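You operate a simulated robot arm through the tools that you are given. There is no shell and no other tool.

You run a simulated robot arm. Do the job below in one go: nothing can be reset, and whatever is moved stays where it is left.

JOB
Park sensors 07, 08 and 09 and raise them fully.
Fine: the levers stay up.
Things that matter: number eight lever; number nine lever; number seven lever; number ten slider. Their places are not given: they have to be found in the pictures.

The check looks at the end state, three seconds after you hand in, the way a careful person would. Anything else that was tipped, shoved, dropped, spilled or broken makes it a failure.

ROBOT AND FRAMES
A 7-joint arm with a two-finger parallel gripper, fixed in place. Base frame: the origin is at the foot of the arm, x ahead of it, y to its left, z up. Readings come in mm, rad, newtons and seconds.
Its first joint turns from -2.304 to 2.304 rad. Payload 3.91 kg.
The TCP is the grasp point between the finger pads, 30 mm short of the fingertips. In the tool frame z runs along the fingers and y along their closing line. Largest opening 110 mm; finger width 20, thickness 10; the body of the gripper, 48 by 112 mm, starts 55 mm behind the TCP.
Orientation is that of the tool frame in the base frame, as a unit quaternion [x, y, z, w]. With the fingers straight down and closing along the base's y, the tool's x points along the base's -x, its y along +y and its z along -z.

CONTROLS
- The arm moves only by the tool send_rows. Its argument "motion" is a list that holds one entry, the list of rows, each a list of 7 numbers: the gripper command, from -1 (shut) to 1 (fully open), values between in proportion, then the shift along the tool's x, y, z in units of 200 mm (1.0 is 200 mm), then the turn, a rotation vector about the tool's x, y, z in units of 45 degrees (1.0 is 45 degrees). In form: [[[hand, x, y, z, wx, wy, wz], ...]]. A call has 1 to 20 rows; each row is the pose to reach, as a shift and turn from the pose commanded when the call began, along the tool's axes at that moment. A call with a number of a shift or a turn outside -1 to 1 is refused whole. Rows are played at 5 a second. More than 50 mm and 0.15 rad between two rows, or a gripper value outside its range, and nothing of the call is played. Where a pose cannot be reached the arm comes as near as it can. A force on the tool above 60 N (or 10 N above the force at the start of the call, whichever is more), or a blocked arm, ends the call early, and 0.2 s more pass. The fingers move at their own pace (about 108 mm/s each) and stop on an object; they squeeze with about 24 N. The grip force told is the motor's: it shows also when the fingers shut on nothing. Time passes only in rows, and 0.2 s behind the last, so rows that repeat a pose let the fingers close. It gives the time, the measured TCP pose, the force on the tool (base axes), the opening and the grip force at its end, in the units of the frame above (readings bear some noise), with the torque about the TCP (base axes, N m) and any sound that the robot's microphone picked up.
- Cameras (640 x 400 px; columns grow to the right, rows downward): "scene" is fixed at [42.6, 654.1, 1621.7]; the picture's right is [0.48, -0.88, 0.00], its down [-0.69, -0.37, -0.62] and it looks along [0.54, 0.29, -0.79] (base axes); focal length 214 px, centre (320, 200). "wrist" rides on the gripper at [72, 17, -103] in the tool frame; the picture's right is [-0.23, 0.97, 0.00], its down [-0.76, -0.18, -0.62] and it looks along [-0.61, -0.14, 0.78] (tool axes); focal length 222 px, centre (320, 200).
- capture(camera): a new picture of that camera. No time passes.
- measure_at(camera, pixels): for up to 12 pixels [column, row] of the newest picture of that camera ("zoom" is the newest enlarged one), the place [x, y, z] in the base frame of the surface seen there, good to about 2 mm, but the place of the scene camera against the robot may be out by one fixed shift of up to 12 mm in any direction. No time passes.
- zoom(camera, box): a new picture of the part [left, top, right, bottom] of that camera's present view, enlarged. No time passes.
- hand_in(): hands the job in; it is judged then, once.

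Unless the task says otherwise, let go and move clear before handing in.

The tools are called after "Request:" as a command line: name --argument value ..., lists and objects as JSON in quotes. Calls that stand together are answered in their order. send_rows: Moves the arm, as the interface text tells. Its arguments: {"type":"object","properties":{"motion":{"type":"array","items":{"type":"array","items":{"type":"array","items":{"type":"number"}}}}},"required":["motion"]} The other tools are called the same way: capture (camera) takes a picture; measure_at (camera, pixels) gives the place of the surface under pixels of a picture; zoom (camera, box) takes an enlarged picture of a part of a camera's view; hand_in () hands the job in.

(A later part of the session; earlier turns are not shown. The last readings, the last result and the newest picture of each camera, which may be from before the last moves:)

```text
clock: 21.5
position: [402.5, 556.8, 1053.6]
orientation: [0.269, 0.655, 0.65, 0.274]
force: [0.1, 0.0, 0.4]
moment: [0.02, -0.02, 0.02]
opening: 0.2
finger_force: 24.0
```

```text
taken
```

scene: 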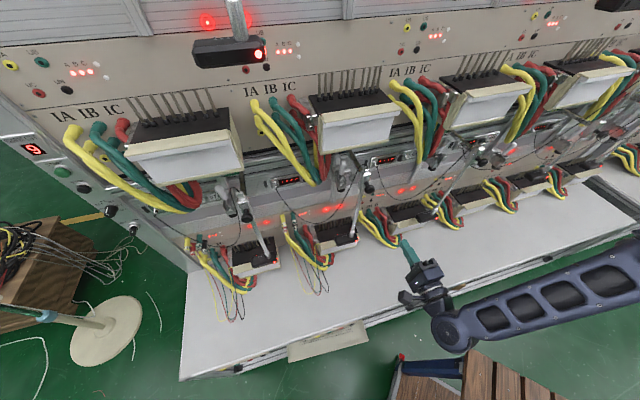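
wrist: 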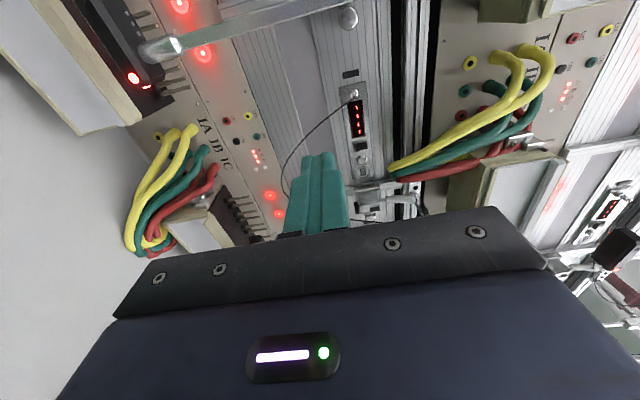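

Heading is now straight at the rack. I'll shift right along the rack in three moves to bring the camera in front of station 10's arm.

Request:
send_rows --motion '[[[-1, -0.183, 0.02, -0.016, 0, 0, 0], [-1, -0.366, 0.04, -0.032, 0, 0, 0], [-1, -0.549, 0.06, -0.048, 0, 0, 0], [-1, -0.732, 0.08, -0.064, 0, 0, 0]]]'

Request:
send_rows --motion '[[[-1, -0.183, 0.02, -0.016, 0, 0, 0], [-1, -0.366, 0.04, -0.032, 0, 0, 0], [-1, -0.549, 0.06, -0.048, 0, 0, 0], [-1, -0.732, 0.08, -0.064, 0, 0, 0]]]'

Request:
send_rows --motion '[[[-1, -0.183, 0.02, -0.016, 0, 0, 0], [-1, -0.366, 0.04, -0.032, 0, 0, 0], [-1, -0.549, 0.06, -0.048, 0, 0, 0], [-1, -0.732, 0.08, -0.064, 0, 0, 0]]]'

Request:
capture --camera "wrist"

Request:
capture --camera "scene"

```text
clock: 22.5
position: [496.7, 445.1, 1070.6]
orientation: [0.27, 0.655, 0.65, 0.273]
force: [-0.5, 0.3, -0.5]
moment: [-0.04, -0.01, -0.04]
opening: 0.0
finger_force: 23.7
```

```text
clock: 23.5
position: [590.4, 334.4, 1088.1]
orientation: [0.269, 0.657, 0.65, 0.272]
force: [0.6, 0.6, 0.3]
moment: [-0.02, 0.04, 0.01]
opening: 0.0
finger_force: 24.1
```

```text
clock: 24.5
position: [684.8, 219.5, 1105.2]
orientation: [0.269, 0.656, 0.651, 0.272]
force: [-0.1, 0.2, -0.9]
moment: [0.02, 0.02, -0.03]
opening: 0.1
finger_force: 23.9
```

```text
taken
```

wrist: 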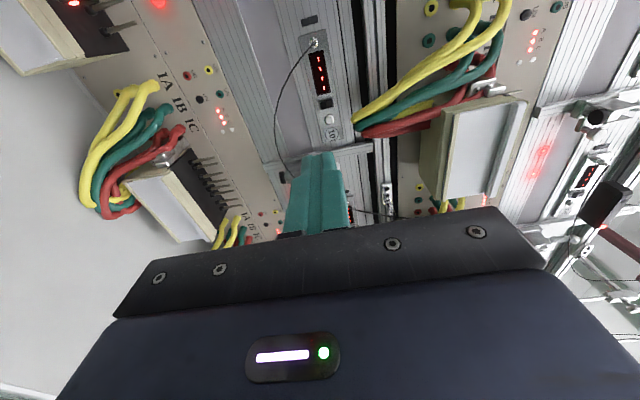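

```text
taken
```

scene: 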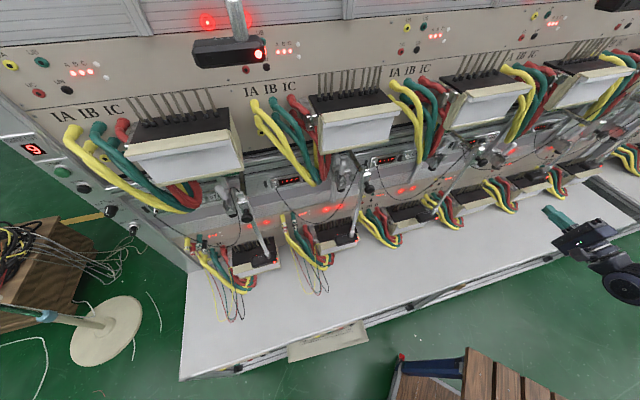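

Station 10's arm is still out of frame to the right (label 10 at (333,132)). I'll yaw 40° to the right for a view of rods 10 and 11.

Request:
send_rows --motion '[[[-1, 0, 0, 0, 0, -0.178, 0], [-1, 0, 0, 0, 0, -0.356, 0], [-1, 0, 0, 0, 0, -0.533, 0], [-1, 0, 0, 0, 0, -0.711, 0], [-1, 0, 0, 0, 0, -0.889, 0]]]'

Request:
capture --camera "wrist"

Request:
zoom --camera "wrist" --box '[200, 0, 460, 162]'

Request:
zoom --camera "wrist" --box '[340, 60, 500, 220]'

```text
clock: 25.7
position: [684.2, 218.3, 1104.1]
orientation: [0.476, 0.522, 0.518, 0.482]
force: [0.1, -0.5, -0.1]
moment: [-0.04, 0.0, 0.01]
opening: 0.2
finger_force: 24.2
```

```text
taken
```

wrist: 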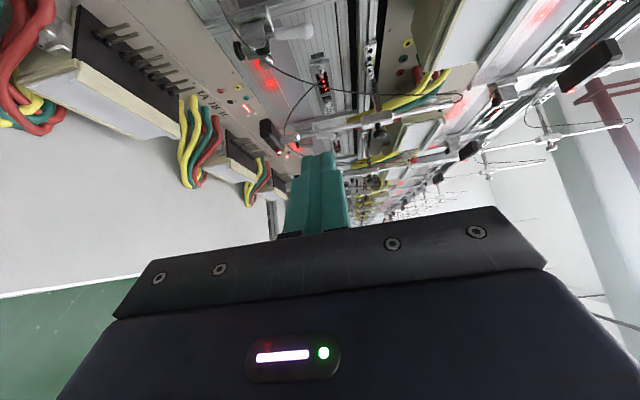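

```text
2.46 times, centred on (330, 81) of wrist
```

zoom: 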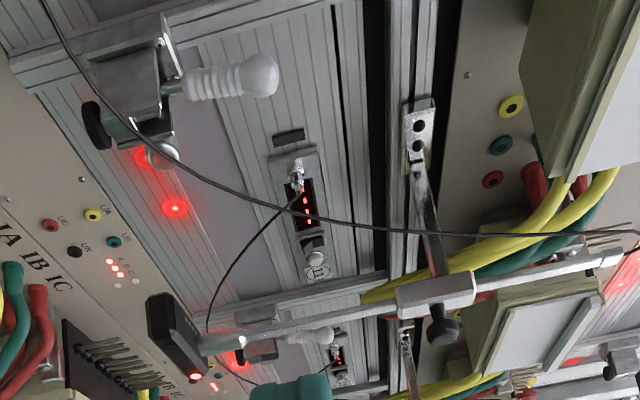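

```text
2.50 times, centred on (420, 140) of wrist
```

zoom: 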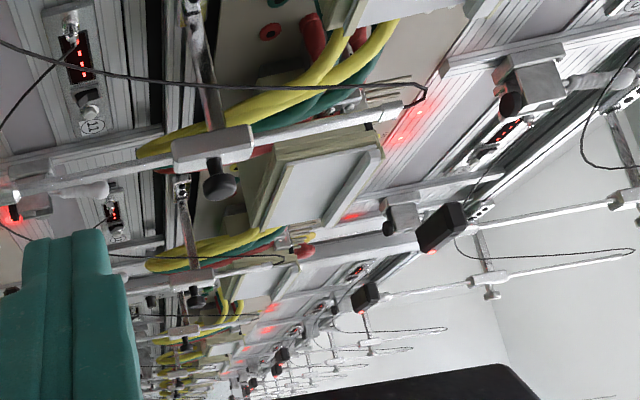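

Now it's clear: sensor 10's rod (zoom 2, from head (180,335) through block (435,295) to its top end (635,252)) is slid far up through its block, and the whole arm stands in the gap right of its meter; 07–09 rods barely protrude. I'll measure arm 10 and 11 to learn what "parked" looks like.

Request:
zoom --camera "wrist" --box '[250, 80, 450, 205]'

Request:
zoom --camera "wrist" --box '[200, 0, 460, 162]'

Request:
measure_at --camera "zoom" --pixels '[[180, 330], [230, 345], [260, 330], [350, 312], [400, 302], [440, 300], [472, 285], [560, 265], [620, 252], [440, 335], [430, 230], [415, 130]]'

Request:
measure_at --camera "zoom" --pixels '[[150, 300], [190, 375], [215, 90], [265, 75], [130, 60], [95, 130], [420, 165], [405, 340], [410, 380], [320, 335], [345, 365], [240, 350]]'

```text
3.20 times, centred on (350, 142) of wrist
```

zoom: 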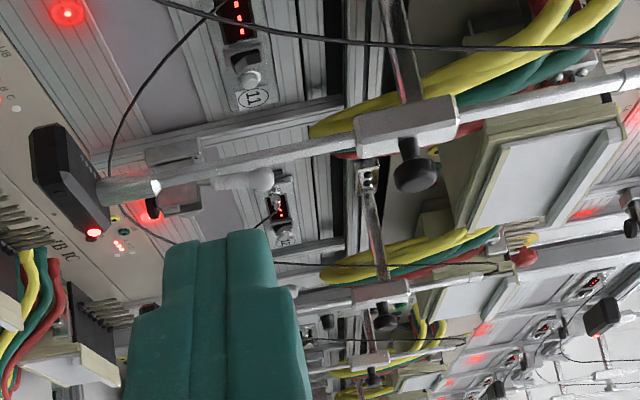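

```text
2.46 times, centred on (330, 81) of wrist
```

zoom: 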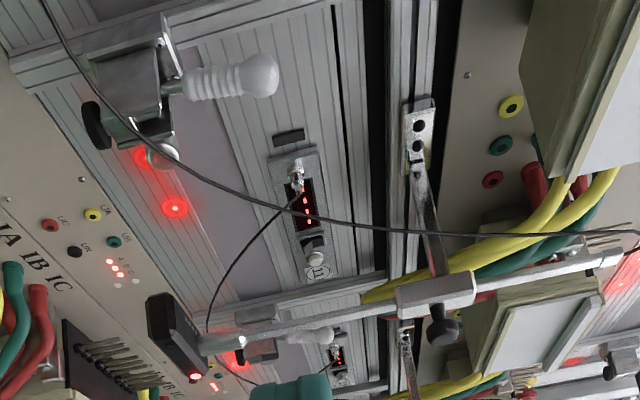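

```text
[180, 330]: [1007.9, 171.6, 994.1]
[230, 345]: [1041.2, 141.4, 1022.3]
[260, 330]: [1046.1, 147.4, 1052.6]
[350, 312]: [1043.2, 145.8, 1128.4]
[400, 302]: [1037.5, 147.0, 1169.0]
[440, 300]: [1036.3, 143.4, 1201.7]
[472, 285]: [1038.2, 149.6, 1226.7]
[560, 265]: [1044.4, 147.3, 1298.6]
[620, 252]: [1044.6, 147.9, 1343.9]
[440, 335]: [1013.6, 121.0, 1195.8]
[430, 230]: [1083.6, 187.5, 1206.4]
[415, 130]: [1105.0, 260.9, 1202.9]
```

```text
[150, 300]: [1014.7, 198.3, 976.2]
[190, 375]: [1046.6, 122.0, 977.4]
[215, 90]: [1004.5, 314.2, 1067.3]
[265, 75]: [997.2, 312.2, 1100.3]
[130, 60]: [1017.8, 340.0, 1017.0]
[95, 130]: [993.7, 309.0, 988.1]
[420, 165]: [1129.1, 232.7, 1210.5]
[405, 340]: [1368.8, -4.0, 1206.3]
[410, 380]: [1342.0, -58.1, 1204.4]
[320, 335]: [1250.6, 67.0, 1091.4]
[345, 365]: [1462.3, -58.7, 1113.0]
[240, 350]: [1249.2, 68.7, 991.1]
```

Arm 10 reads: rod at (1044,147), head at z≈990, block z 1169–1227, rod top ≈1345+, standing ~150 mm right of its rail — a parked, partly raised sensor. So 07–09's optical sensors are the ones to park and raise, and the levers may simply stay as they are. I'll stage in front of rod 09 with the fingers closing sideways to test how the rod moves.

Request:
send_rows --motion '[[[-1, 0.0711, -0.0434, -0.0264, -0.0583, 0.0583, -0.1594], [-1, 0.1423, -0.0868, -0.0528, -0.1167, 0.1167, -0.3188], [-1, 0.2134, -0.1301, -0.0791, -0.175, 0.175, -0.4782], [-1, 0.2845, -0.1735, -0.1055, -0.2333, 0.2333, -0.6376]]]'

Request:
send_rows --motion '[[[-1, 0.086, 0.001, -0.0156, -0.0583, 0.0583, -0.1594], [-1, 0.172, 0.002, -0.0313, -0.1167, 0.1167, -0.3188], [-1, 0.258, 0.003, -0.0469, -0.175, 0.175, -0.4782], [-1, 0.344, 0.004, -0.0625, -0.2333, 0.2333, -0.6376]]]'

Request:
send_rows --motion '[[[-0.5, 0.0756, 0.0438, 0.0038, -0.0583, 0.0583, -0.1594], [-0.1, 0.1513, 0.0875, 0.0075, -0.1167, 0.1167, -0.3188], [-0.1, 0.2269, 0.1313, 0.0113, -0.175, 0.175, -0.4782], [-0.1, 0.3025, 0.175, 0.015, -0.2333, 0.2333, -0.6376]]]'

Request:
capture --camera "wrist"

Request:
capture --camera "scene"

```text
clock: 26.7
position: [659.6, 275.6, 1069.5]
orientation: [0.236, 0.617, 0.47, 0.586]
force: [-0.6, 0.0, 0.2]
moment: [0.01, 0.02, -0.01]
opening: 0.2
finger_force: 24.1
```

```text
clock: 27.7
position: [633.7, 329.2, 1034.6]
orientation: [-0.021, 0.661, 0.384, 0.645]
force: [-1.1, 0.9, -0.1]
moment: [-0.02, -0.01, 0.02]
opening: 0.0
finger_force: 23.8
```

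```text
clock: 28.7
position: [607.2, 383.3, 999.9]
orientation: [-0.276, 0.653, 0.267, 0.652]
force: [0.1, 0.2, -0.5]
moment: [-0.02, -0.01, -0.01]
opening: 49.3
finger_force: 0.1
```

```text
taken
```

wrist: 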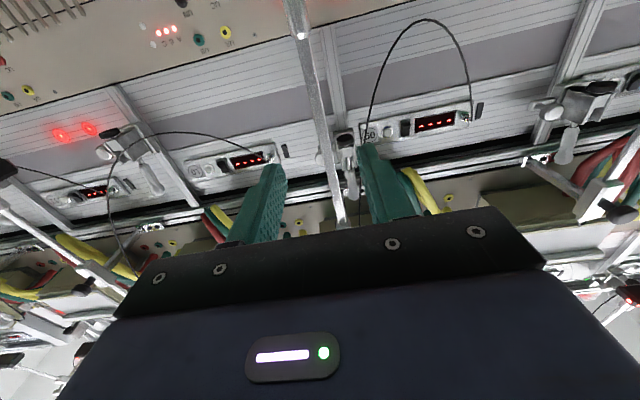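

```text
taken
```

scene: 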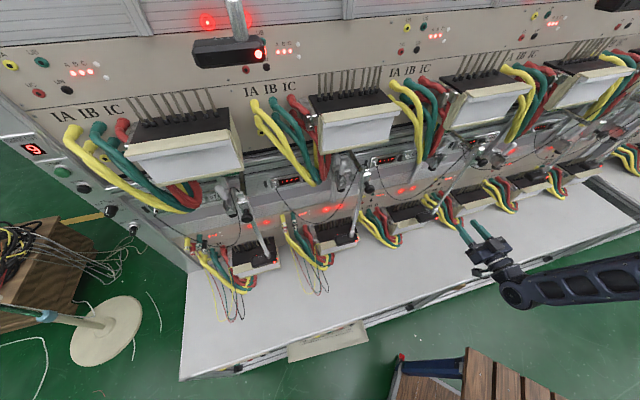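

Rod 09 appears centred between the fingers, at wrist pixels (300,20)–(340,200). I'll measure it and its block and zoom in for detail.

Request:
measure_at --camera "wrist" --pixels '[[300, 30], [306, 60], [313, 90], [320, 120], [328, 150], [335, 180], [340, 205], [343, 218], [300, 5], [352, 175], [347, 140], [420, 25]]'

Request:
zoom --camera "wrist" --box '[260, 100, 420, 225]'

Request:
zoom --camera "wrist" --box '[260, 0, 420, 100]'

Request:
zoom --camera "scene" --box '[410, 140, 530, 215]'

```text
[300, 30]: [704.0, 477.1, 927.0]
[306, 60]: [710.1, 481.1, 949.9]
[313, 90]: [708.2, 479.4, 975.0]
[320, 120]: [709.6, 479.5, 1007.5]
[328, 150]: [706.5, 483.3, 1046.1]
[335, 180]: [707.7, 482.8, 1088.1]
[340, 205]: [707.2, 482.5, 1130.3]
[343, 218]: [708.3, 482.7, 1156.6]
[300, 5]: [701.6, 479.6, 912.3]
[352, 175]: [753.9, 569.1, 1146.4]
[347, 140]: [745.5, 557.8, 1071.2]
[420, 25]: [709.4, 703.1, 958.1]
```

```text
3.20 times, centred on (340, 162) of wrist
```

zoom: 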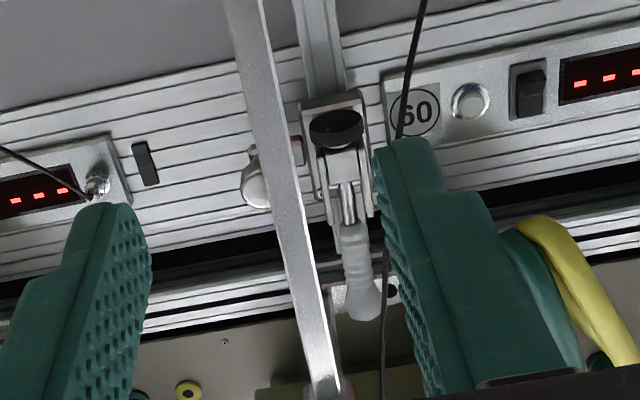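

```text
4.00 times, centred on (340, 50) of wrist
```

zoom: 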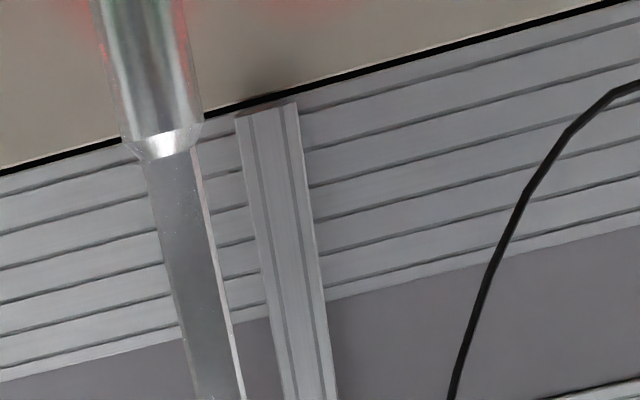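

```text
5.33 times, centred on (470, 178) of scene
```

zoom: 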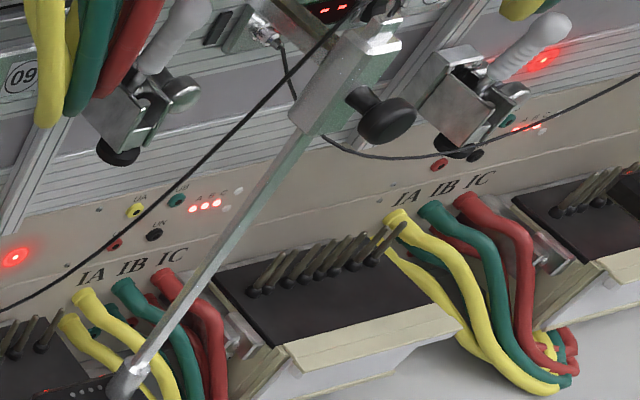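

Rod 09 is vertical at (708,481), about 15 mm wide, with its collar ending at z≈927. I'll go in around it at z≈960 with open fingers, then close and check.

Request:
send_rows --motion '[[[-0.1, 0.1, 0, 0, 0, 0, 0], [-0.1, 0.2, 0, 0, 0, 0, 0], [-0.1, 0.2, 0, 0.15, 0, 0, 0], [-0.1, 0.2, 0, 0.3, 0, 0, 0], [-0.1, 0.2, 0, 0.45, 0, 0, 0], [-0.1, 0.2, 0, 0.6, 0, 0, 0], [-0.1, 0.2, 0, 0.715, 0, 0, 0], [-0.1, 0.2, 0, 0.715, 0, 0, 0]]]'

Request:
capture --camera "wrist"

Request:
zoom --camera "scene" --box '[400, 160, 500, 223]'

```text
clock: 30.5
position: [709.6, 485.0, 957.3]
orientation: [-0.275, 0.653, 0.269, 0.652]
force: [-0.1, -0.3, 0.7]
moment: [0.02, -0.01, 0.0]
opening: 49.2
finger_force: 0.0
```

```text
taken
```

wrist: 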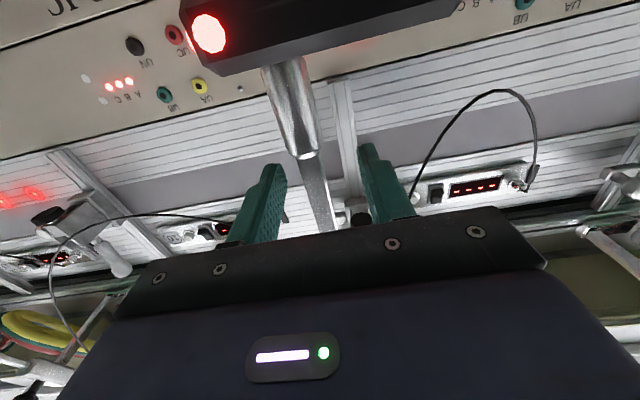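

```text
6.35 times, centred on (450, 192) of scene
```

zoom: 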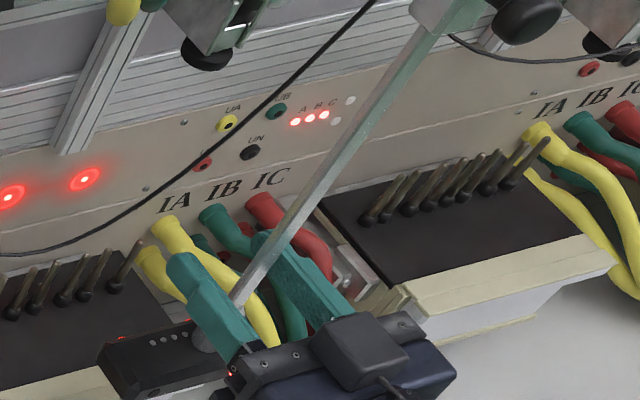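

Rod 09 is between the fingers just above its collar. I'll close on it and hold still to read the forces.

Request:
send_rows --motion '[[[-0.6, 0, 0, 0, 0, 0, 0], [-1, 0, 0, 0, 0, 0, 0], [-1, 0, 0, 0, 0, 0, 0], [-1, 0, 0, 0, 0, 0, 0]]]'

Request:
capture --camera "wrist"

```text
clock: 31.5
position: [708.7, 483.7, 956.8]
orientation: [-0.275, 0.654, 0.268, 0.652]
force: [5.2, -0.1, -0.2]
moment: [0.41, 0.4, -0.01]
opening: 9.8
finger_force: 45.1
```

```text
taken
```

wrist: 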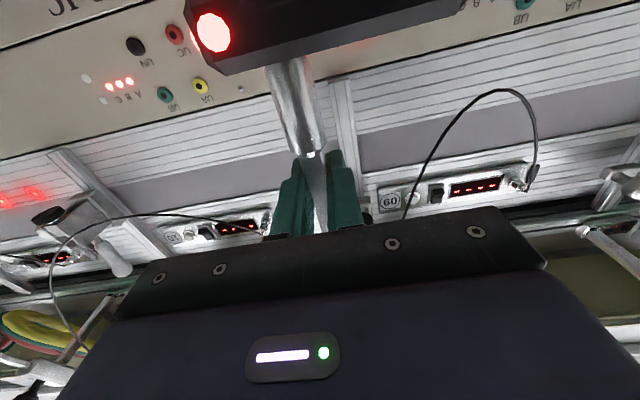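

The grip holds the rod (9.8 mm opening). I'll lift gently by 10 mm and watch the vertical force.

Request:
send_rows --motion '[[[-1, -0.01, 0, 0, 0, 0, 0], [-1, -0.02, 0, 0, 0, 0, 0], [-1, -0.03, 0, 0, 0, 0, 0], [-1, -0.04, 0, 0, 0, 0, 0], [-1, -0.05, 0, 0, 0, 0, 0], [-1, -0.05, 0, 0, 0, 0, 0]]]'

Request:
capture --camera "wrist"

Request:
zoom --camera "scene" --box '[420, 130, 520, 193]'

```text
clock: 32.9
position: [708.4, 485.4, 967.1]
orientation: [-0.274, 0.654, 0.268, 0.652]
force: [-6.9, -9.7, -5.6]
moment: [-0.03, 0.81, 0.03]
opening: 9.9
finger_force: 44.9
```

```text
taken
```

wrist: 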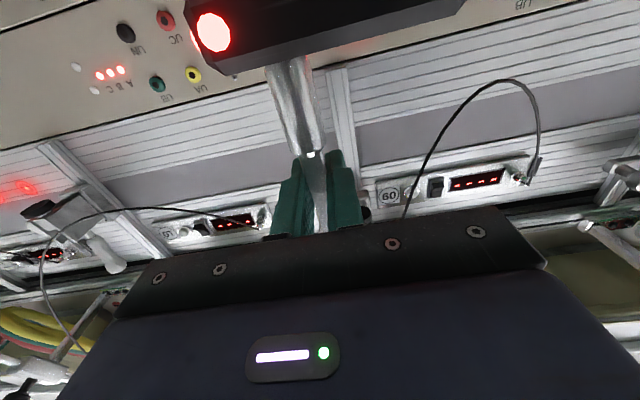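

```text
6.35 times, centred on (470, 162) of scene
```

zoom: 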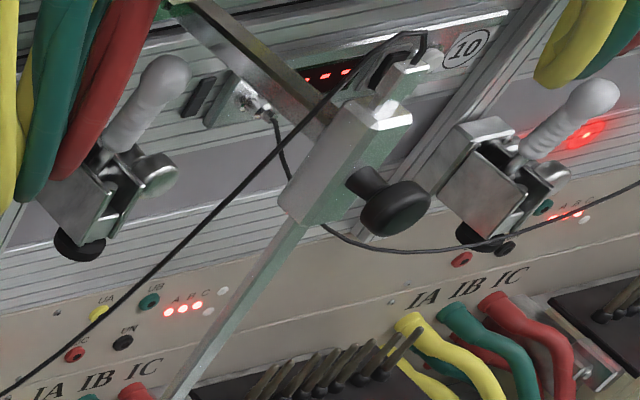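

The rod slid up 10 mm with only ~6 N, and the head and rod top moved with it, so this is the right mechanism. I'll keep raising sensor 09 steadily up to TCP z≈1117.

Request:
send_rows --motion '[[[-1, -0.05, 0, 0, 0, 0, 0], [-1, -0.1, 0, 0, 0, 0, 0], [-1, -0.15, 0, 0, 0, 0, 0], [-1, -0.2, 0, 0, 0, 0, 0], [-1, -0.25, 0, 0, 0, 0, 0], [-1, -0.3, 0, 0, 0, 0, 0], [-1, -0.35, 0, 0, 0, 0, 0], [-1, -0.4, 0, 0, 0, 0, 0], [-1, -0.45, 0, 0, 0, 0, 0], [-1, -0.5, 0, 0, 0, 0, 0]]]'

Request:
capture --camera "wrist"

Request:
capture --camera "scene"

Request:
zoom --camera "scene" --box '[400, 100, 560, 200]'

```text
clock: 35.1
position: [707.7, 486.8, 1068.3]
orientation: [-0.276, 0.653, 0.268, 0.653]
force: [-24.2, -29.7, -2.1]
moment: [0.59, 0.2, 0.02]
opening: 9.5
finger_force: 44.6
```

```text
taken
```

wrist: 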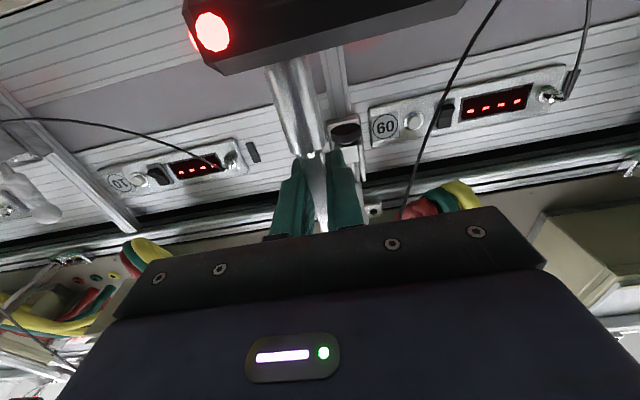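

```text
taken
```

scene: 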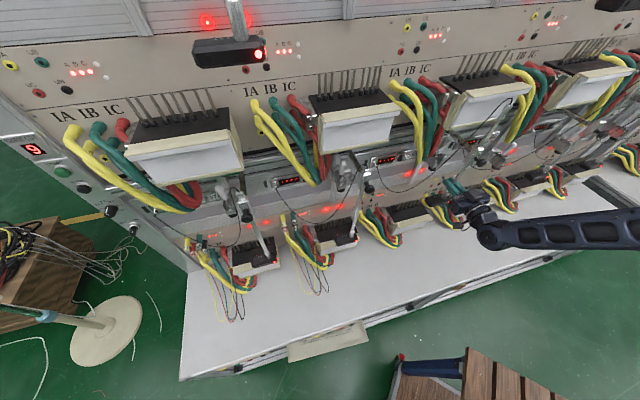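

```text
4.00 times, centred on (480, 150) of scene
```

zoom: 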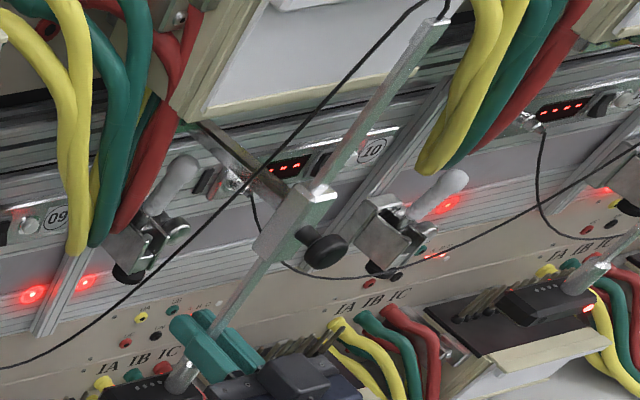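

Sensor 09 is up ~111 mm with little lift force, but the sideways load on the tool has grown to about 38 N outward (n), so I'll relieve it by moving 2 mm outward before continuing.

Request:
send_rows --motion '[[[-1, 0, 0, -0.005, 0, 0, 0], [-1, 0, 0, -0.01, 0, 0, 0], [-1, 0, 0, -0.01, 0, 0, 0]]]'

```text
clock: 35.9
position: [707.3, 486.1, 1068.6]
orientation: [-0.276, 0.653, 0.268, 0.653]
force: [9.3, 8.7, 3.9]
moment: [0.89, -0.03, 0.02]
opening: 9.9
finger_force: 44.4
```

The side load dropped to ~13 N. I'll continue raising in 40 mm stages.

Request:
send_rows --motion '[[[-1, -0.04, 0, 0, 0, 0, 0], [-1, -0.08, 0, -0.001, 0, 0, 0], [-1, -0.12, 0, -0.001, 0, 0, 0], [-1, -0.16, 0, -0.002, 0, 0, 0], [-1, -0.2, 0, -0.002, 0, 0, 0]]]'

Request:
send_rows --motion '[[[-1, -0.04, 0, 0, 0, 0, 0], [-1, -0.08, 0, -0.001, 0, 0, 0], [-1, -0.12, 0, -0.001, 0, 0, 0], [-1, -0.16, 0, -0.002, 0, 0, 0], [-1, -0.19, 0, -0.002, 0, 0, 0]]]'

Request:
capture --camera "wrist"

Request:
zoom --camera "scene" --box '[400, 100, 560, 200]'

```text
clock: 37.1
position: [707.7, 484.4, 1106.8]
orientation: [-0.276, 0.656, 0.267, 0.65]
force: [-4.4, -4.7, -37.6]
moment: [0.5, 0.75, -0.02]
opening: 10.0
finger_force: 45.1
```

```text
clock: 38.3
position: [707.6, 485.8, 1145.4]
orientation: [-0.275, 0.654, 0.267, 0.652]
force: [4.9, -0.8, -37.6]
moment: [0.48, 0.4, -0.05]
opening: 9.4
finger_force: 45.3
```

```text
taken
```

wrist: 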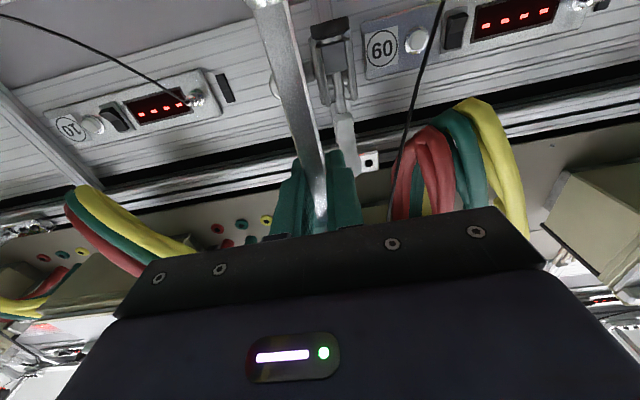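

```text
4.00 times, centred on (480, 150) of scene
```

zoom: 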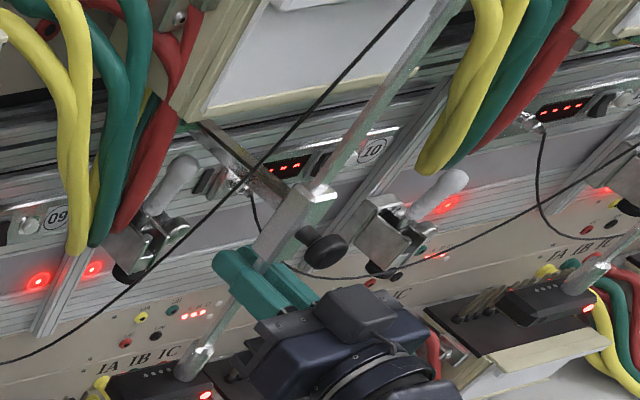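

The vertical force is pinned at 37.6 N and the collar has dropped away from the fingers: the rod hit its upper stop and the fingers slid along it. I'll measure where head 09 now is.

Request:
measure_at --camera "zoom" --pixels '[[190, 368], [205, 348], [150, 380], [215, 320], [325, 170], [400, 60], [440, 10], [340, 150]]'

Request:
measure_at --camera "wrist" --pixels '[[270, 10], [280, 40], [290, 80], [305, 120], [315, 150]]'

Request:
zoom --camera "wrist" --box '[220, 0, 420, 125]'

```text
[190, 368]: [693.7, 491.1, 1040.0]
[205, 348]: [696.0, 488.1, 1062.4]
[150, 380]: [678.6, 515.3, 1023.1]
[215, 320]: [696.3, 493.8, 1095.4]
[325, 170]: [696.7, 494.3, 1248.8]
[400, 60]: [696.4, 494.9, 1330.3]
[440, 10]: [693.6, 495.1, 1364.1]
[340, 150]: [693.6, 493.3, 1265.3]
```

```text
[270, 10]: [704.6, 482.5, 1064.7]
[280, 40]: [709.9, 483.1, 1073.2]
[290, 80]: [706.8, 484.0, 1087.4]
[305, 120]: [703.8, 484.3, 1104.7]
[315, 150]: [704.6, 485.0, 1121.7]
```

```text
3.20 times, centred on (320, 62) of wrist
```

zoom: 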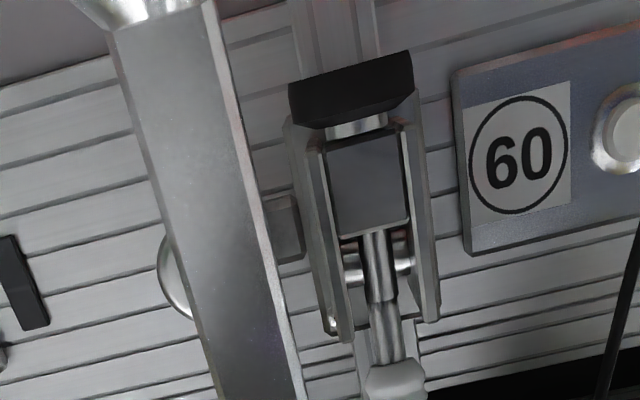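

Sensor 09's collar is now at z≈1064 (was ≈930), i.e. raised ~133 mm to its stop, higher than parked sensor 10. Before letting go I'll check that the rod holds itself: lower 4 mm with the grip and read the force sign.

Request:
send_rows --motion '[[[-1, 0.01, 0, 0, 0, 0, 0], [-1, 0.02, 0, 0, 0, 0, 0], [-1, 0.02, 0, 0, 0, 0, 0]]]'

Request:
send_rows --motion '[[[-1, 0.005, 0, 0, 0, 0, 0], [-1, 0.01, 0, 0, 0, 0, 0], [-1, 0.015, 0, 0, 0, 0, 0], [-1, 0.02, 0, 0, 0, 0, 0]]]'

Request:
measure_at --camera "wrist" --pixels '[[270, 10], [315, 150]]'

Request:
capture --camera "wrist"

Request:
zoom --camera "wrist" --box '[220, 0, 420, 125]'

```text
clock: 39.1
position: [705.8, 484.7, 1144.9]
orientation: [-0.274, 0.652, 0.269, 0.654]
force: [10.9, 5.6, -0.2]
moment: [0.33, 0.48, -0.01]
opening: 9.9
finger_force: 45.2
```

```text
clock: 40.1
position: [706.6, 484.8, 1138.2]
orientation: [-0.275, 0.654, 0.268, 0.652]
force: [14.5, 10.5, 3.6]
moment: [1.05, -0.26, -0.05]
opening: 9.7
finger_force: 45.3
```

```text
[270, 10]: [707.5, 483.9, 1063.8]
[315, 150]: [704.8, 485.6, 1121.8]
```

```text
taken
```

wrist: 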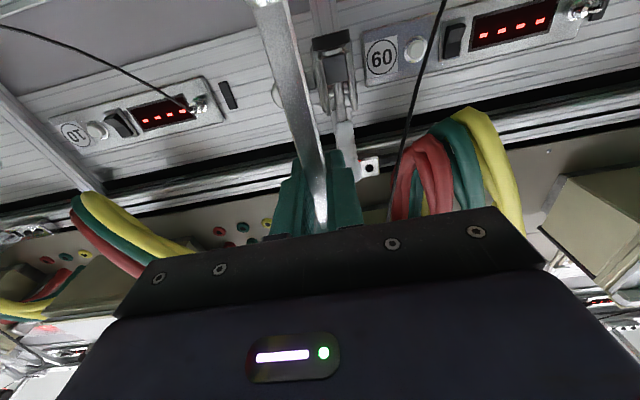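

```text
3.20 times, centred on (320, 62) of wrist
```

zoom: 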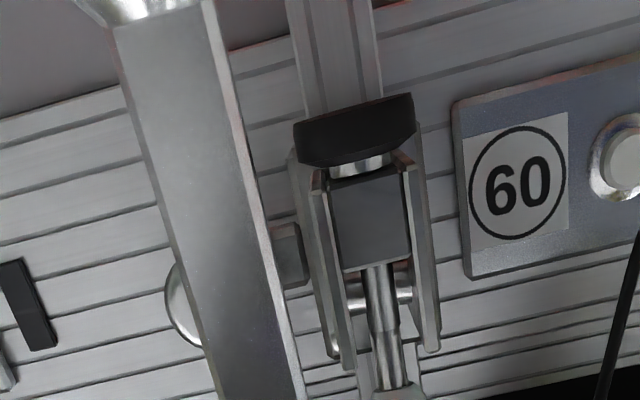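

Pushing down needs +3.6 N, so the rod is held by friction and will stay up. Now I'll raise it back to the stop and then test whether the arm slides sideways (toward parked side, +s) with small 1 mm steps.

Request:
send_rows --motion '[[[-1, -0.02, 0, 0, 0, 0, 0], [-1, -0.04, 0, 0, 0, 0, 0], [-1, -0.06, 0, 0, 0, 0, 0], [-1, -0.06, 0, 0, 0, 0, 0]]]'

Request:
send_rows --motion '[[[-1, 0.02, 0, 0, 0, 0, 0], [-1, 0.02, -0.004, 0, 0, 0, 0], [-1, 0.02, -0.008, 0, 0, 0, 0], [-1, 0.02, -0.012, 0, 0, 0, 0]]]'

```text
clock: 41.1
position: [706.1, 484.8, 1146.0]
orientation: [-0.276, 0.656, 0.267, 0.65]
force: [2.0, 7.1, -38.5]
moment: [0.49, 0.74, 0.0]
opening: 9.8
finger_force: 45.2
```

```text
clock: 42.1
position: [708.7, 483.2, 1146.1]
orientation: [-0.274, 0.653, 0.268, 0.653]
force: [-11.6, -5.1, -8.6]
moment: [0.02, 0.8, 0.04]
opening: 9.7
finger_force: 45.4
```

A 2.4 mm sideways shift produced almost no resistance (≈4.6 N along the rack), suggesting the arm slides along the beam. I'll push 10 mm further and compare the bracket position.

Request:
send_rows --motion '[[[-1, 0, -0.01, 0, 0, 0, 0], [-1, 0, -0.02, 0, 0, 0, 0], [-1, 0, -0.03, 0, 0, 0, 0], [-1, 0, -0.04, 0, 0, 0, 0], [-1, 0, -0.05, 0, 0, 0, 0]]]'

Request:
capture --camera "wrist"

Request:
zoom --camera "scene" --box '[400, 100, 560, 200]'

Request:
measure_at --camera "zoom" --pixels '[[220, 140], [250, 165], [275, 190], [290, 205], [320, 190], [325, 250], [400, 60], [215, 320]]'

```text
clock: 43.3
position: [715.1, 474.8, 1146.8]
orientation: [-0.275, 0.653, 0.268, 0.653]
force: [-10.0, -3.9, 0.7]
moment: [0.65, 0.22, -0.02]
opening: 9.9
finger_force: 44.8
```

```text
taken
```

wrist: 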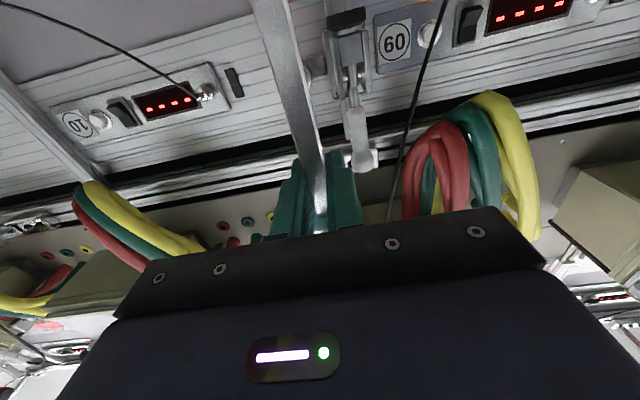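

```text
4.00 times, centred on (480, 150) of scene
```

zoom: 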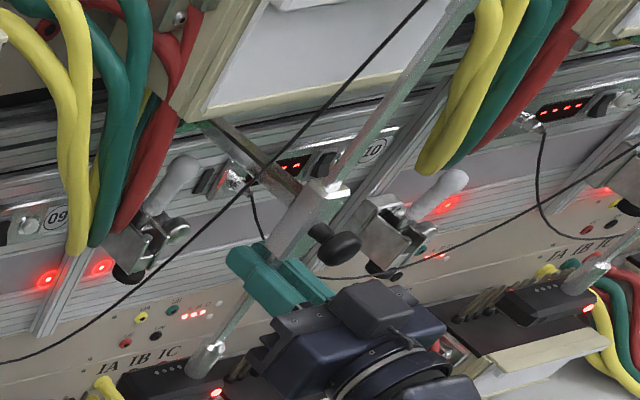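

```text
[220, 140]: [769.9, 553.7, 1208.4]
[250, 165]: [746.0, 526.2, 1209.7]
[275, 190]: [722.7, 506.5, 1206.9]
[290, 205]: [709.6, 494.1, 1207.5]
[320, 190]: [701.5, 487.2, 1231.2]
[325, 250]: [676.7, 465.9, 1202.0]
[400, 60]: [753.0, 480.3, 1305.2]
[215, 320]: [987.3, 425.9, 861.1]
```

The bar moved +7–8 mm evenly along its whole length with ~4 N, so the arm slides along the beam: that's the parking motion, and sensor 10's slider (rod at s≈634, i.e. +148 mm from its lever) shows the parked place. I'll slide sensor 09 right in stages, toward s≈283.

Request:
send_rows --motion '[[[-1, 0, -0.03, 0, 0, 0, 0], [-1, 0, -0.06, 0, 0, 0, 0], [-1, 0, -0.09, 0, 0, 0, 0], [-1, 0, -0.12, 0, 0, 0, 0], [-1, 0, -0.15, 0, 0, 0, 0], [-1, 0, -0.18, 0, 0, 0, 0], [-1, 0, -0.21, 0, 0, 0, 0], [-1, 0, -0.24, 0, 0, 0, 0], [-1, 0, -0.24, 0, 0, 0, 0]]]'

Request:
capture --camera "scene"

Request:
zoom --camera "scene" --box '[420, 90, 580, 190]'

Request:
capture --camera "wrist"

```text
clock: 45.3
position: [749.2, 441.9, 1145.9]
orientation: [-0.275, 0.654, 0.267, 0.652]
force: [-14.5, -13.7, -2.0]
moment: [0.26, 0.6, 0.04]
opening: 9.8
finger_force: 45.3
```

```text
taken
```

scene: 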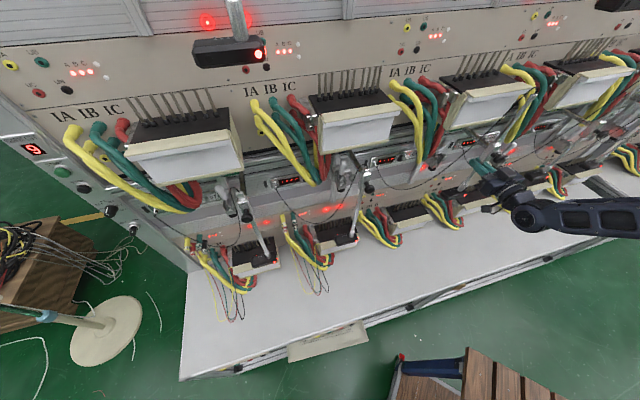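

```text
4.00 times, centred on (500, 140) of scene
```

zoom: 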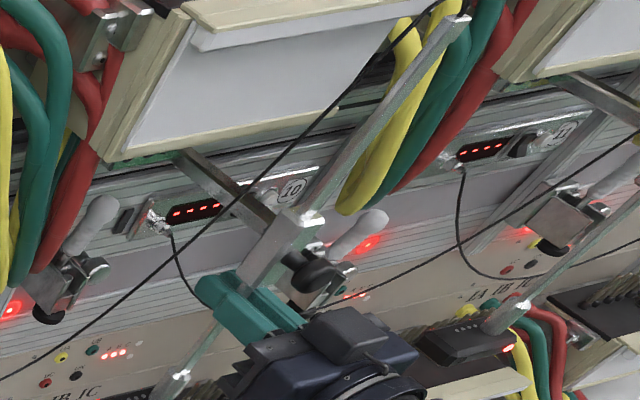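

```text
taken
```

wrist: 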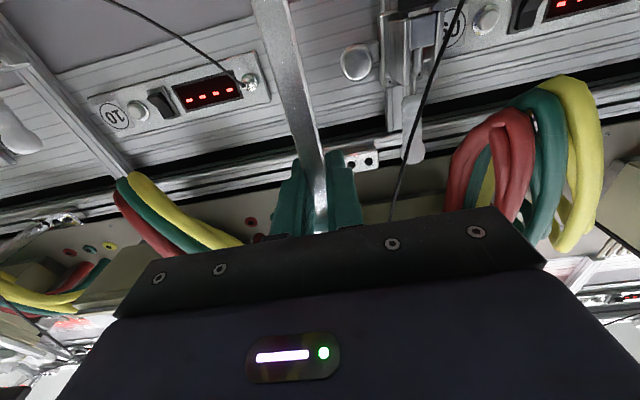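

Sliding is smooth (n=842, s=217). I'll continue toward s≈283, relieving the ~20 N outward load a little.

Request:
send_rows --motion '[[[-1, 0, -0.03, -0.002, 0, 0, 0], [-1, 0, -0.06, -0.004, 0, 0, 0], [-1, 0, -0.09, -0.004, 0, 0, 0], [-1, 0, -0.12, -0.004, 0, 0, 0], [-1, 0, -0.15, -0.004, 0, 0, 0], [-1, 0, -0.18, -0.004, 0, 0, 0], [-1, 0, -0.21, -0.004, 0, 0, 0], [-1, 0, -0.24, -0.004, 0, 0, 0], [-1, 0, -0.24, -0.004, 0, 0, 0]]]'

Request:
zoom --camera "scene" --box '[420, 90, 580, 190]'

Request:
capture --camera "wrist"

```text
clock: 47.3
position: [783.2, 408.9, 1145.6]
orientation: [-0.275, 0.653, 0.268, 0.652]
force: [11.4, 13.7, 1.9]
moment: [0.23, 0.58, -0.02]
opening: 9.7
finger_force: 44.8
```

```text
4.00 times, centred on (500, 140) of scene
```

zoom: 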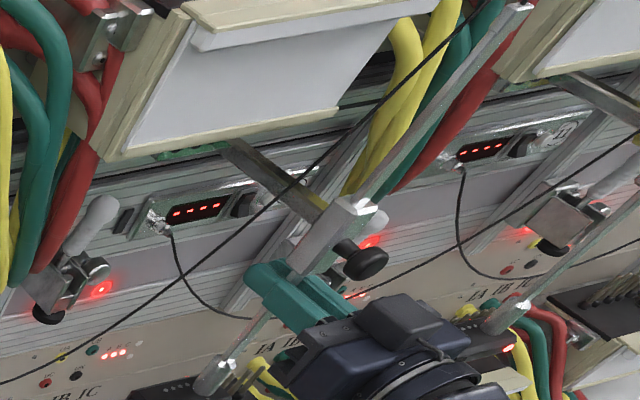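

```text
taken
```

wrist: 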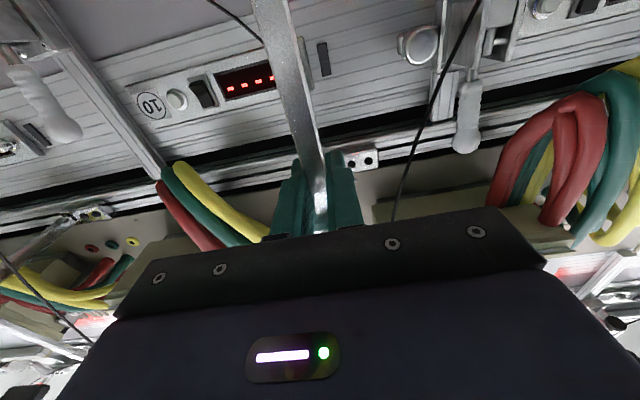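

Now s≈265 with light forces and no stop yet. I'll go the remaining ~18 mm to match sensor 10's relative position.

Request:
send_rows --motion '[[[-1, 0, -0.02, 0.001, 0, 0, 0], [-1, 0, -0.04, 0.002, 0, 0, 0], [-1, 0, -0.06, 0.002, 0, 0, 0], [-1, 0, -0.08, 0.002, 0, 0, 0], [-1, 0, -0.09, 0.002, 0, 0, 0], [-1, 0, -0.09, 0.002, 0, 0, 0]]]'

Request:
zoom --camera "scene" --box '[420, 90, 580, 190]'

Request:
measure_at --camera "zoom" --pixels '[[250, 165], [280, 190], [310, 210], [365, 225], [372, 260], [420, 140], [500, 30], [580, 90]]'

```text
clock: 48.7
position: [795.8, 395.9, 1147.2]
orientation: [-0.277, 0.654, 0.267, 0.651]
force: [2.5, 6.4, -3.1]
moment: [0.21, 0.63, 0.04]
opening: 9.7
finger_force: 45.1
```

```text
4.00 times, centred on (500, 140) of scene
```

zoom: 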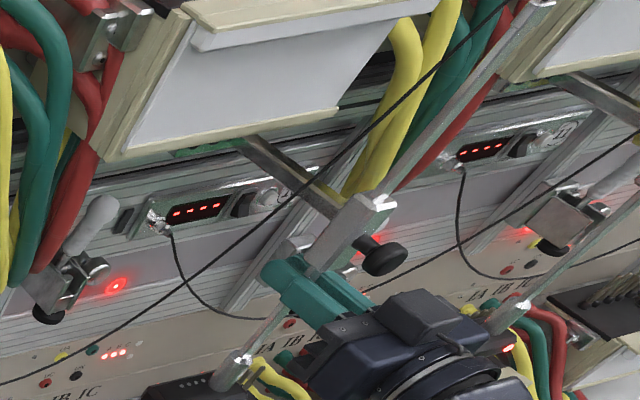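

```text
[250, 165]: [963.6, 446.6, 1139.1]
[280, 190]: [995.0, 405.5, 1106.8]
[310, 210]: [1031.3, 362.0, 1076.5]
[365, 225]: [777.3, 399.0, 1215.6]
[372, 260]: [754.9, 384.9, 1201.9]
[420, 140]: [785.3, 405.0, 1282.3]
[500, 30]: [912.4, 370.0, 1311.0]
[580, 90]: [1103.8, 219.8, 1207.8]
```

Knob 09 is now at s≈262 (scene), 6 mm short of sensor 10's equivalent (268). I'll continue in small steps to see if an end stop lies there.

Request:
send_rows --motion '[[[-1, 0, -0.01, 0, 0, 0, 0], [-1, 0, -0.02, 0, 0, 0, 0], [-1, 0, -0.03, 0, 0, 0, 0], [-1, 0, -0.035, 0, 0, 0, 0], [-1, 0, -0.035, 0, 0, 0, 0]]]'

Request:
send_rows --motion '[[[-1, 0, -0.007, 0, 0, 0, 0], [-1, 0, -0.014, 0, 0, 0, 0], [-1, 0, -0.02, 0, 0, 0, 0], [-1, 0, -0.02, 0, 0, 0, 0]]]'

```text
clock: 49.9
position: [797.9, 394.3, 1147.0]
orientation: [-0.277, 0.653, 0.268, 0.652]
force: [-36.2, 22.8, -3.5]
moment: [0.72, 0.14, 0.08]
opening: 9.9
finger_force: 44.7
```

```text
clock: 50.4
position: [795.8, 394.8, 1147.4]
orientation: [-0.278, 0.653, 0.271, 0.65]
force: [-7.9, 7.1, 2.1]
moment: [0.19, 0.47, -0.09]
opening: 10.0
finger_force: 45.2
stopped in row 2: the force on the tool passed its limit at 62 N (the readings are from after the stop); the commanded pose is now the measured one
```

A firm end stop appeared at s≈285 — exactly where sensor 10 stands relative to its station — so 09 is parked. I'll push it up once more against its top stop, then check before releasing.

Request:
send_rows --motion '[[[-1, -0.015, 0, 0, 0, 0, 0], [-1, -0.03, 0, 0, 0, 0, 0], [-1, -0.04, 0, 0, 0, 0, 0], [-1, -0.04, 0, 0, 0, 0, 0]]]'

Request:
capture --camera "wrist"

Request:
measure_at --camera "wrist" --pixels '[[258, 5], [270, 20], [290, 80], [310, 140], [415, 150], [440, 90], [400, 200], [470, 10]]'

Request:
zoom --camera "wrist" --box '[220, 0, 480, 162]'

```text
clock: 51.4
position: [798.3, 394.2, 1153.5]
orientation: [-0.278, 0.654, 0.271, 0.65]
force: [-19.3, 10.2, -37.9]
moment: [0.44, 0.72, 0.03]
opening: 10.0
finger_force: 44.3
```

```text
taken
```

wrist: 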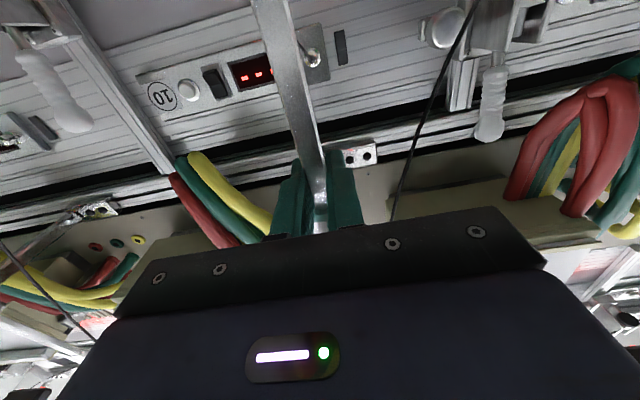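

```text
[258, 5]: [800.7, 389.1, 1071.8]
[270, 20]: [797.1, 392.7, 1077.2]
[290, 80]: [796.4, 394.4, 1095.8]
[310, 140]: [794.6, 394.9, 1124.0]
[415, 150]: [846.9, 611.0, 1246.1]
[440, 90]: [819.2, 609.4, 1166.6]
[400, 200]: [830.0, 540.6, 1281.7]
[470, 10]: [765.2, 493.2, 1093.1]
```

```text
2.46 times, centred on (350, 81) of wrist
```

zoom: 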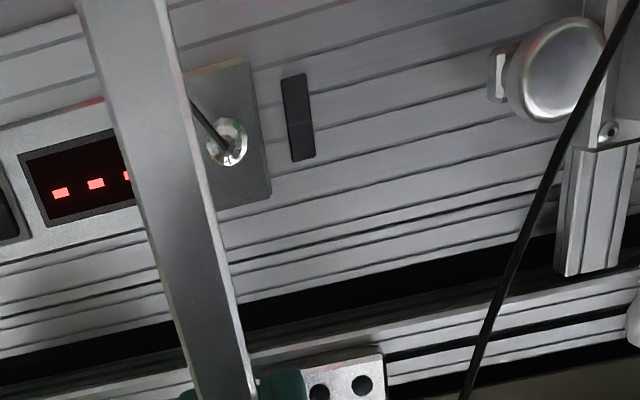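

The rod is firmly against its top stop (fingers slipped at 38 N). I'll release with a small opening (about 30 mm), let it sit, and see if the rod stays.

Request:
send_rows --motion '[[[-0.45, 0.02, 0, 0, 0, 0, 0], [-0.45, 0.02, 0, 0, 0, 0, 0], [-0.45, 0.02, 0, 0, 0, 0, 0]]]'

Request:
capture --camera "wrist"

Request:
measure_at --camera "wrist" --pixels '[[258, 5], [290, 80], [200, 205], [220, 225], [195, 165], [265, 210]]'

```text
clock: 52.2
position: [796.4, 393.9, 1152.7]
orientation: [-0.277, 0.653, 0.269, 0.651]
force: [0.2, 0.4, 0.6]
moment: [-0.01, 0.02, 0.02]
opening: 30.2
finger_force: 0.1
```

```text
taken
```

wrist: 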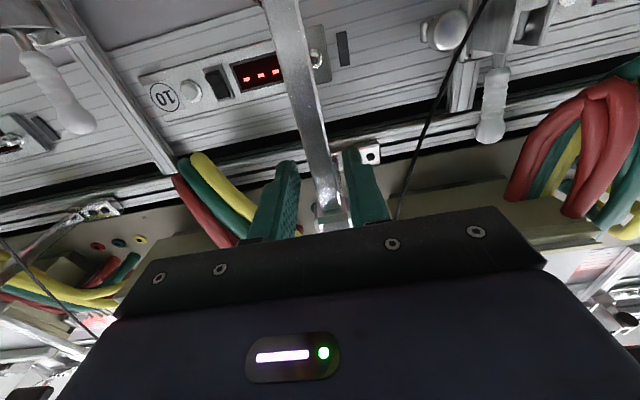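

```text
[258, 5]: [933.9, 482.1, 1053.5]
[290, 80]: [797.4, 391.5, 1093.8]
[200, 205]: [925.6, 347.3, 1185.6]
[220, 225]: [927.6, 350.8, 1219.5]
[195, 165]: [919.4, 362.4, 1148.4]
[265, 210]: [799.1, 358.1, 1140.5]
```

Released, and the rod is still up. I'll back straight out 150 mm and verify 09 in the scene picture.

Request:
send_rows --motion '[[[-0.45, 0, 0, -0.1, 0, 0, 0], [-0.45, 0, 0, -0.3, 0, 0, 0], [-0.45, 0, 0, -0.5, 0, 0, 0], [-0.45, 0, 0, -0.7, 0, 0, 0], [-0.45, 0, 0, -0.85, 0, 0, 0]]]'

Request:
capture --camera "scene"

Request:
capture --camera "wrist"

Request:
zoom --camera "scene" --box '[400, 90, 580, 202]'

Request:
measure_at --camera "zoom" --pixels '[[225, 355], [240, 345], [255, 330], [270, 310], [180, 375], [400, 210], [100, 210], [395, 175]]'

```text
clock: 53.4
position: [676.8, 271.0, 1150.1]
orientation: [-0.278, 0.654, 0.269, 0.65]
force: [0.1, 0.8, -0.1]
moment: [0.03, 0.0, -0.01]
opening: 30.4
finger_force: 0.1
```

```text
taken
```

scene: 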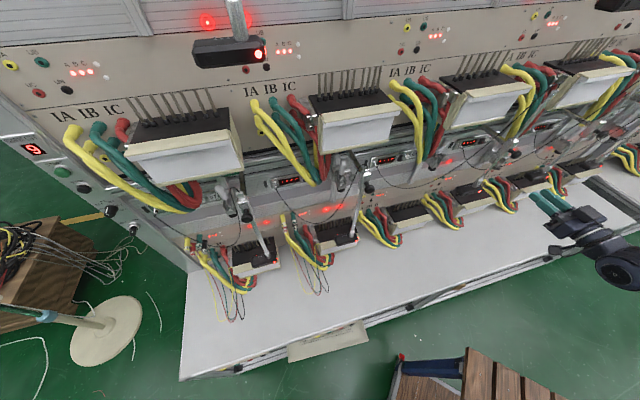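

```text
taken
```

wrist: 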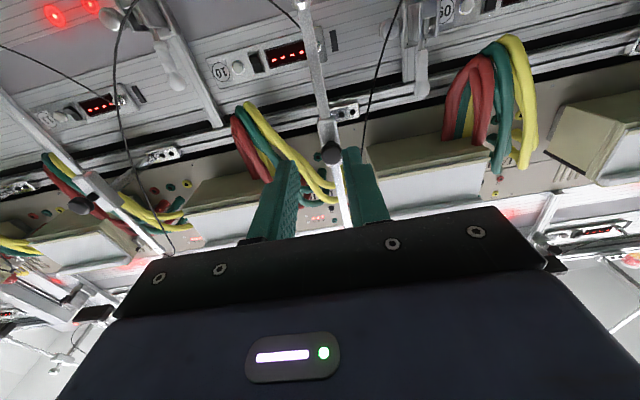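

```text
3.56 times, centred on (490, 146) of scene
```

zoom: 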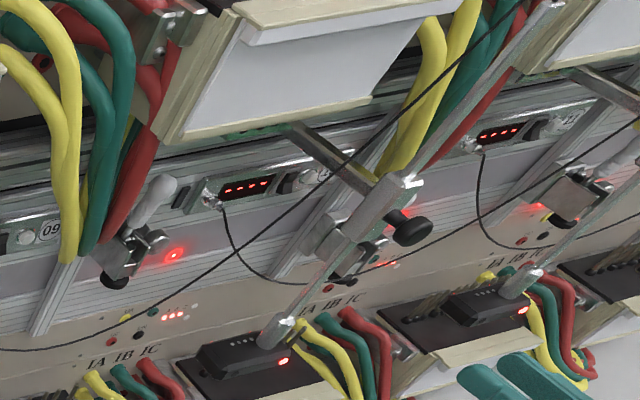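

```text
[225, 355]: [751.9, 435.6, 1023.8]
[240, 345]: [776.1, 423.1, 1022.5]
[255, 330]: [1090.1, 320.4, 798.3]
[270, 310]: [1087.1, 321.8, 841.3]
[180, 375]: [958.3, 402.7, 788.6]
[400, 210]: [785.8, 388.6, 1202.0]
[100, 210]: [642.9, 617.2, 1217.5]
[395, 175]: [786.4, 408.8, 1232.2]
```

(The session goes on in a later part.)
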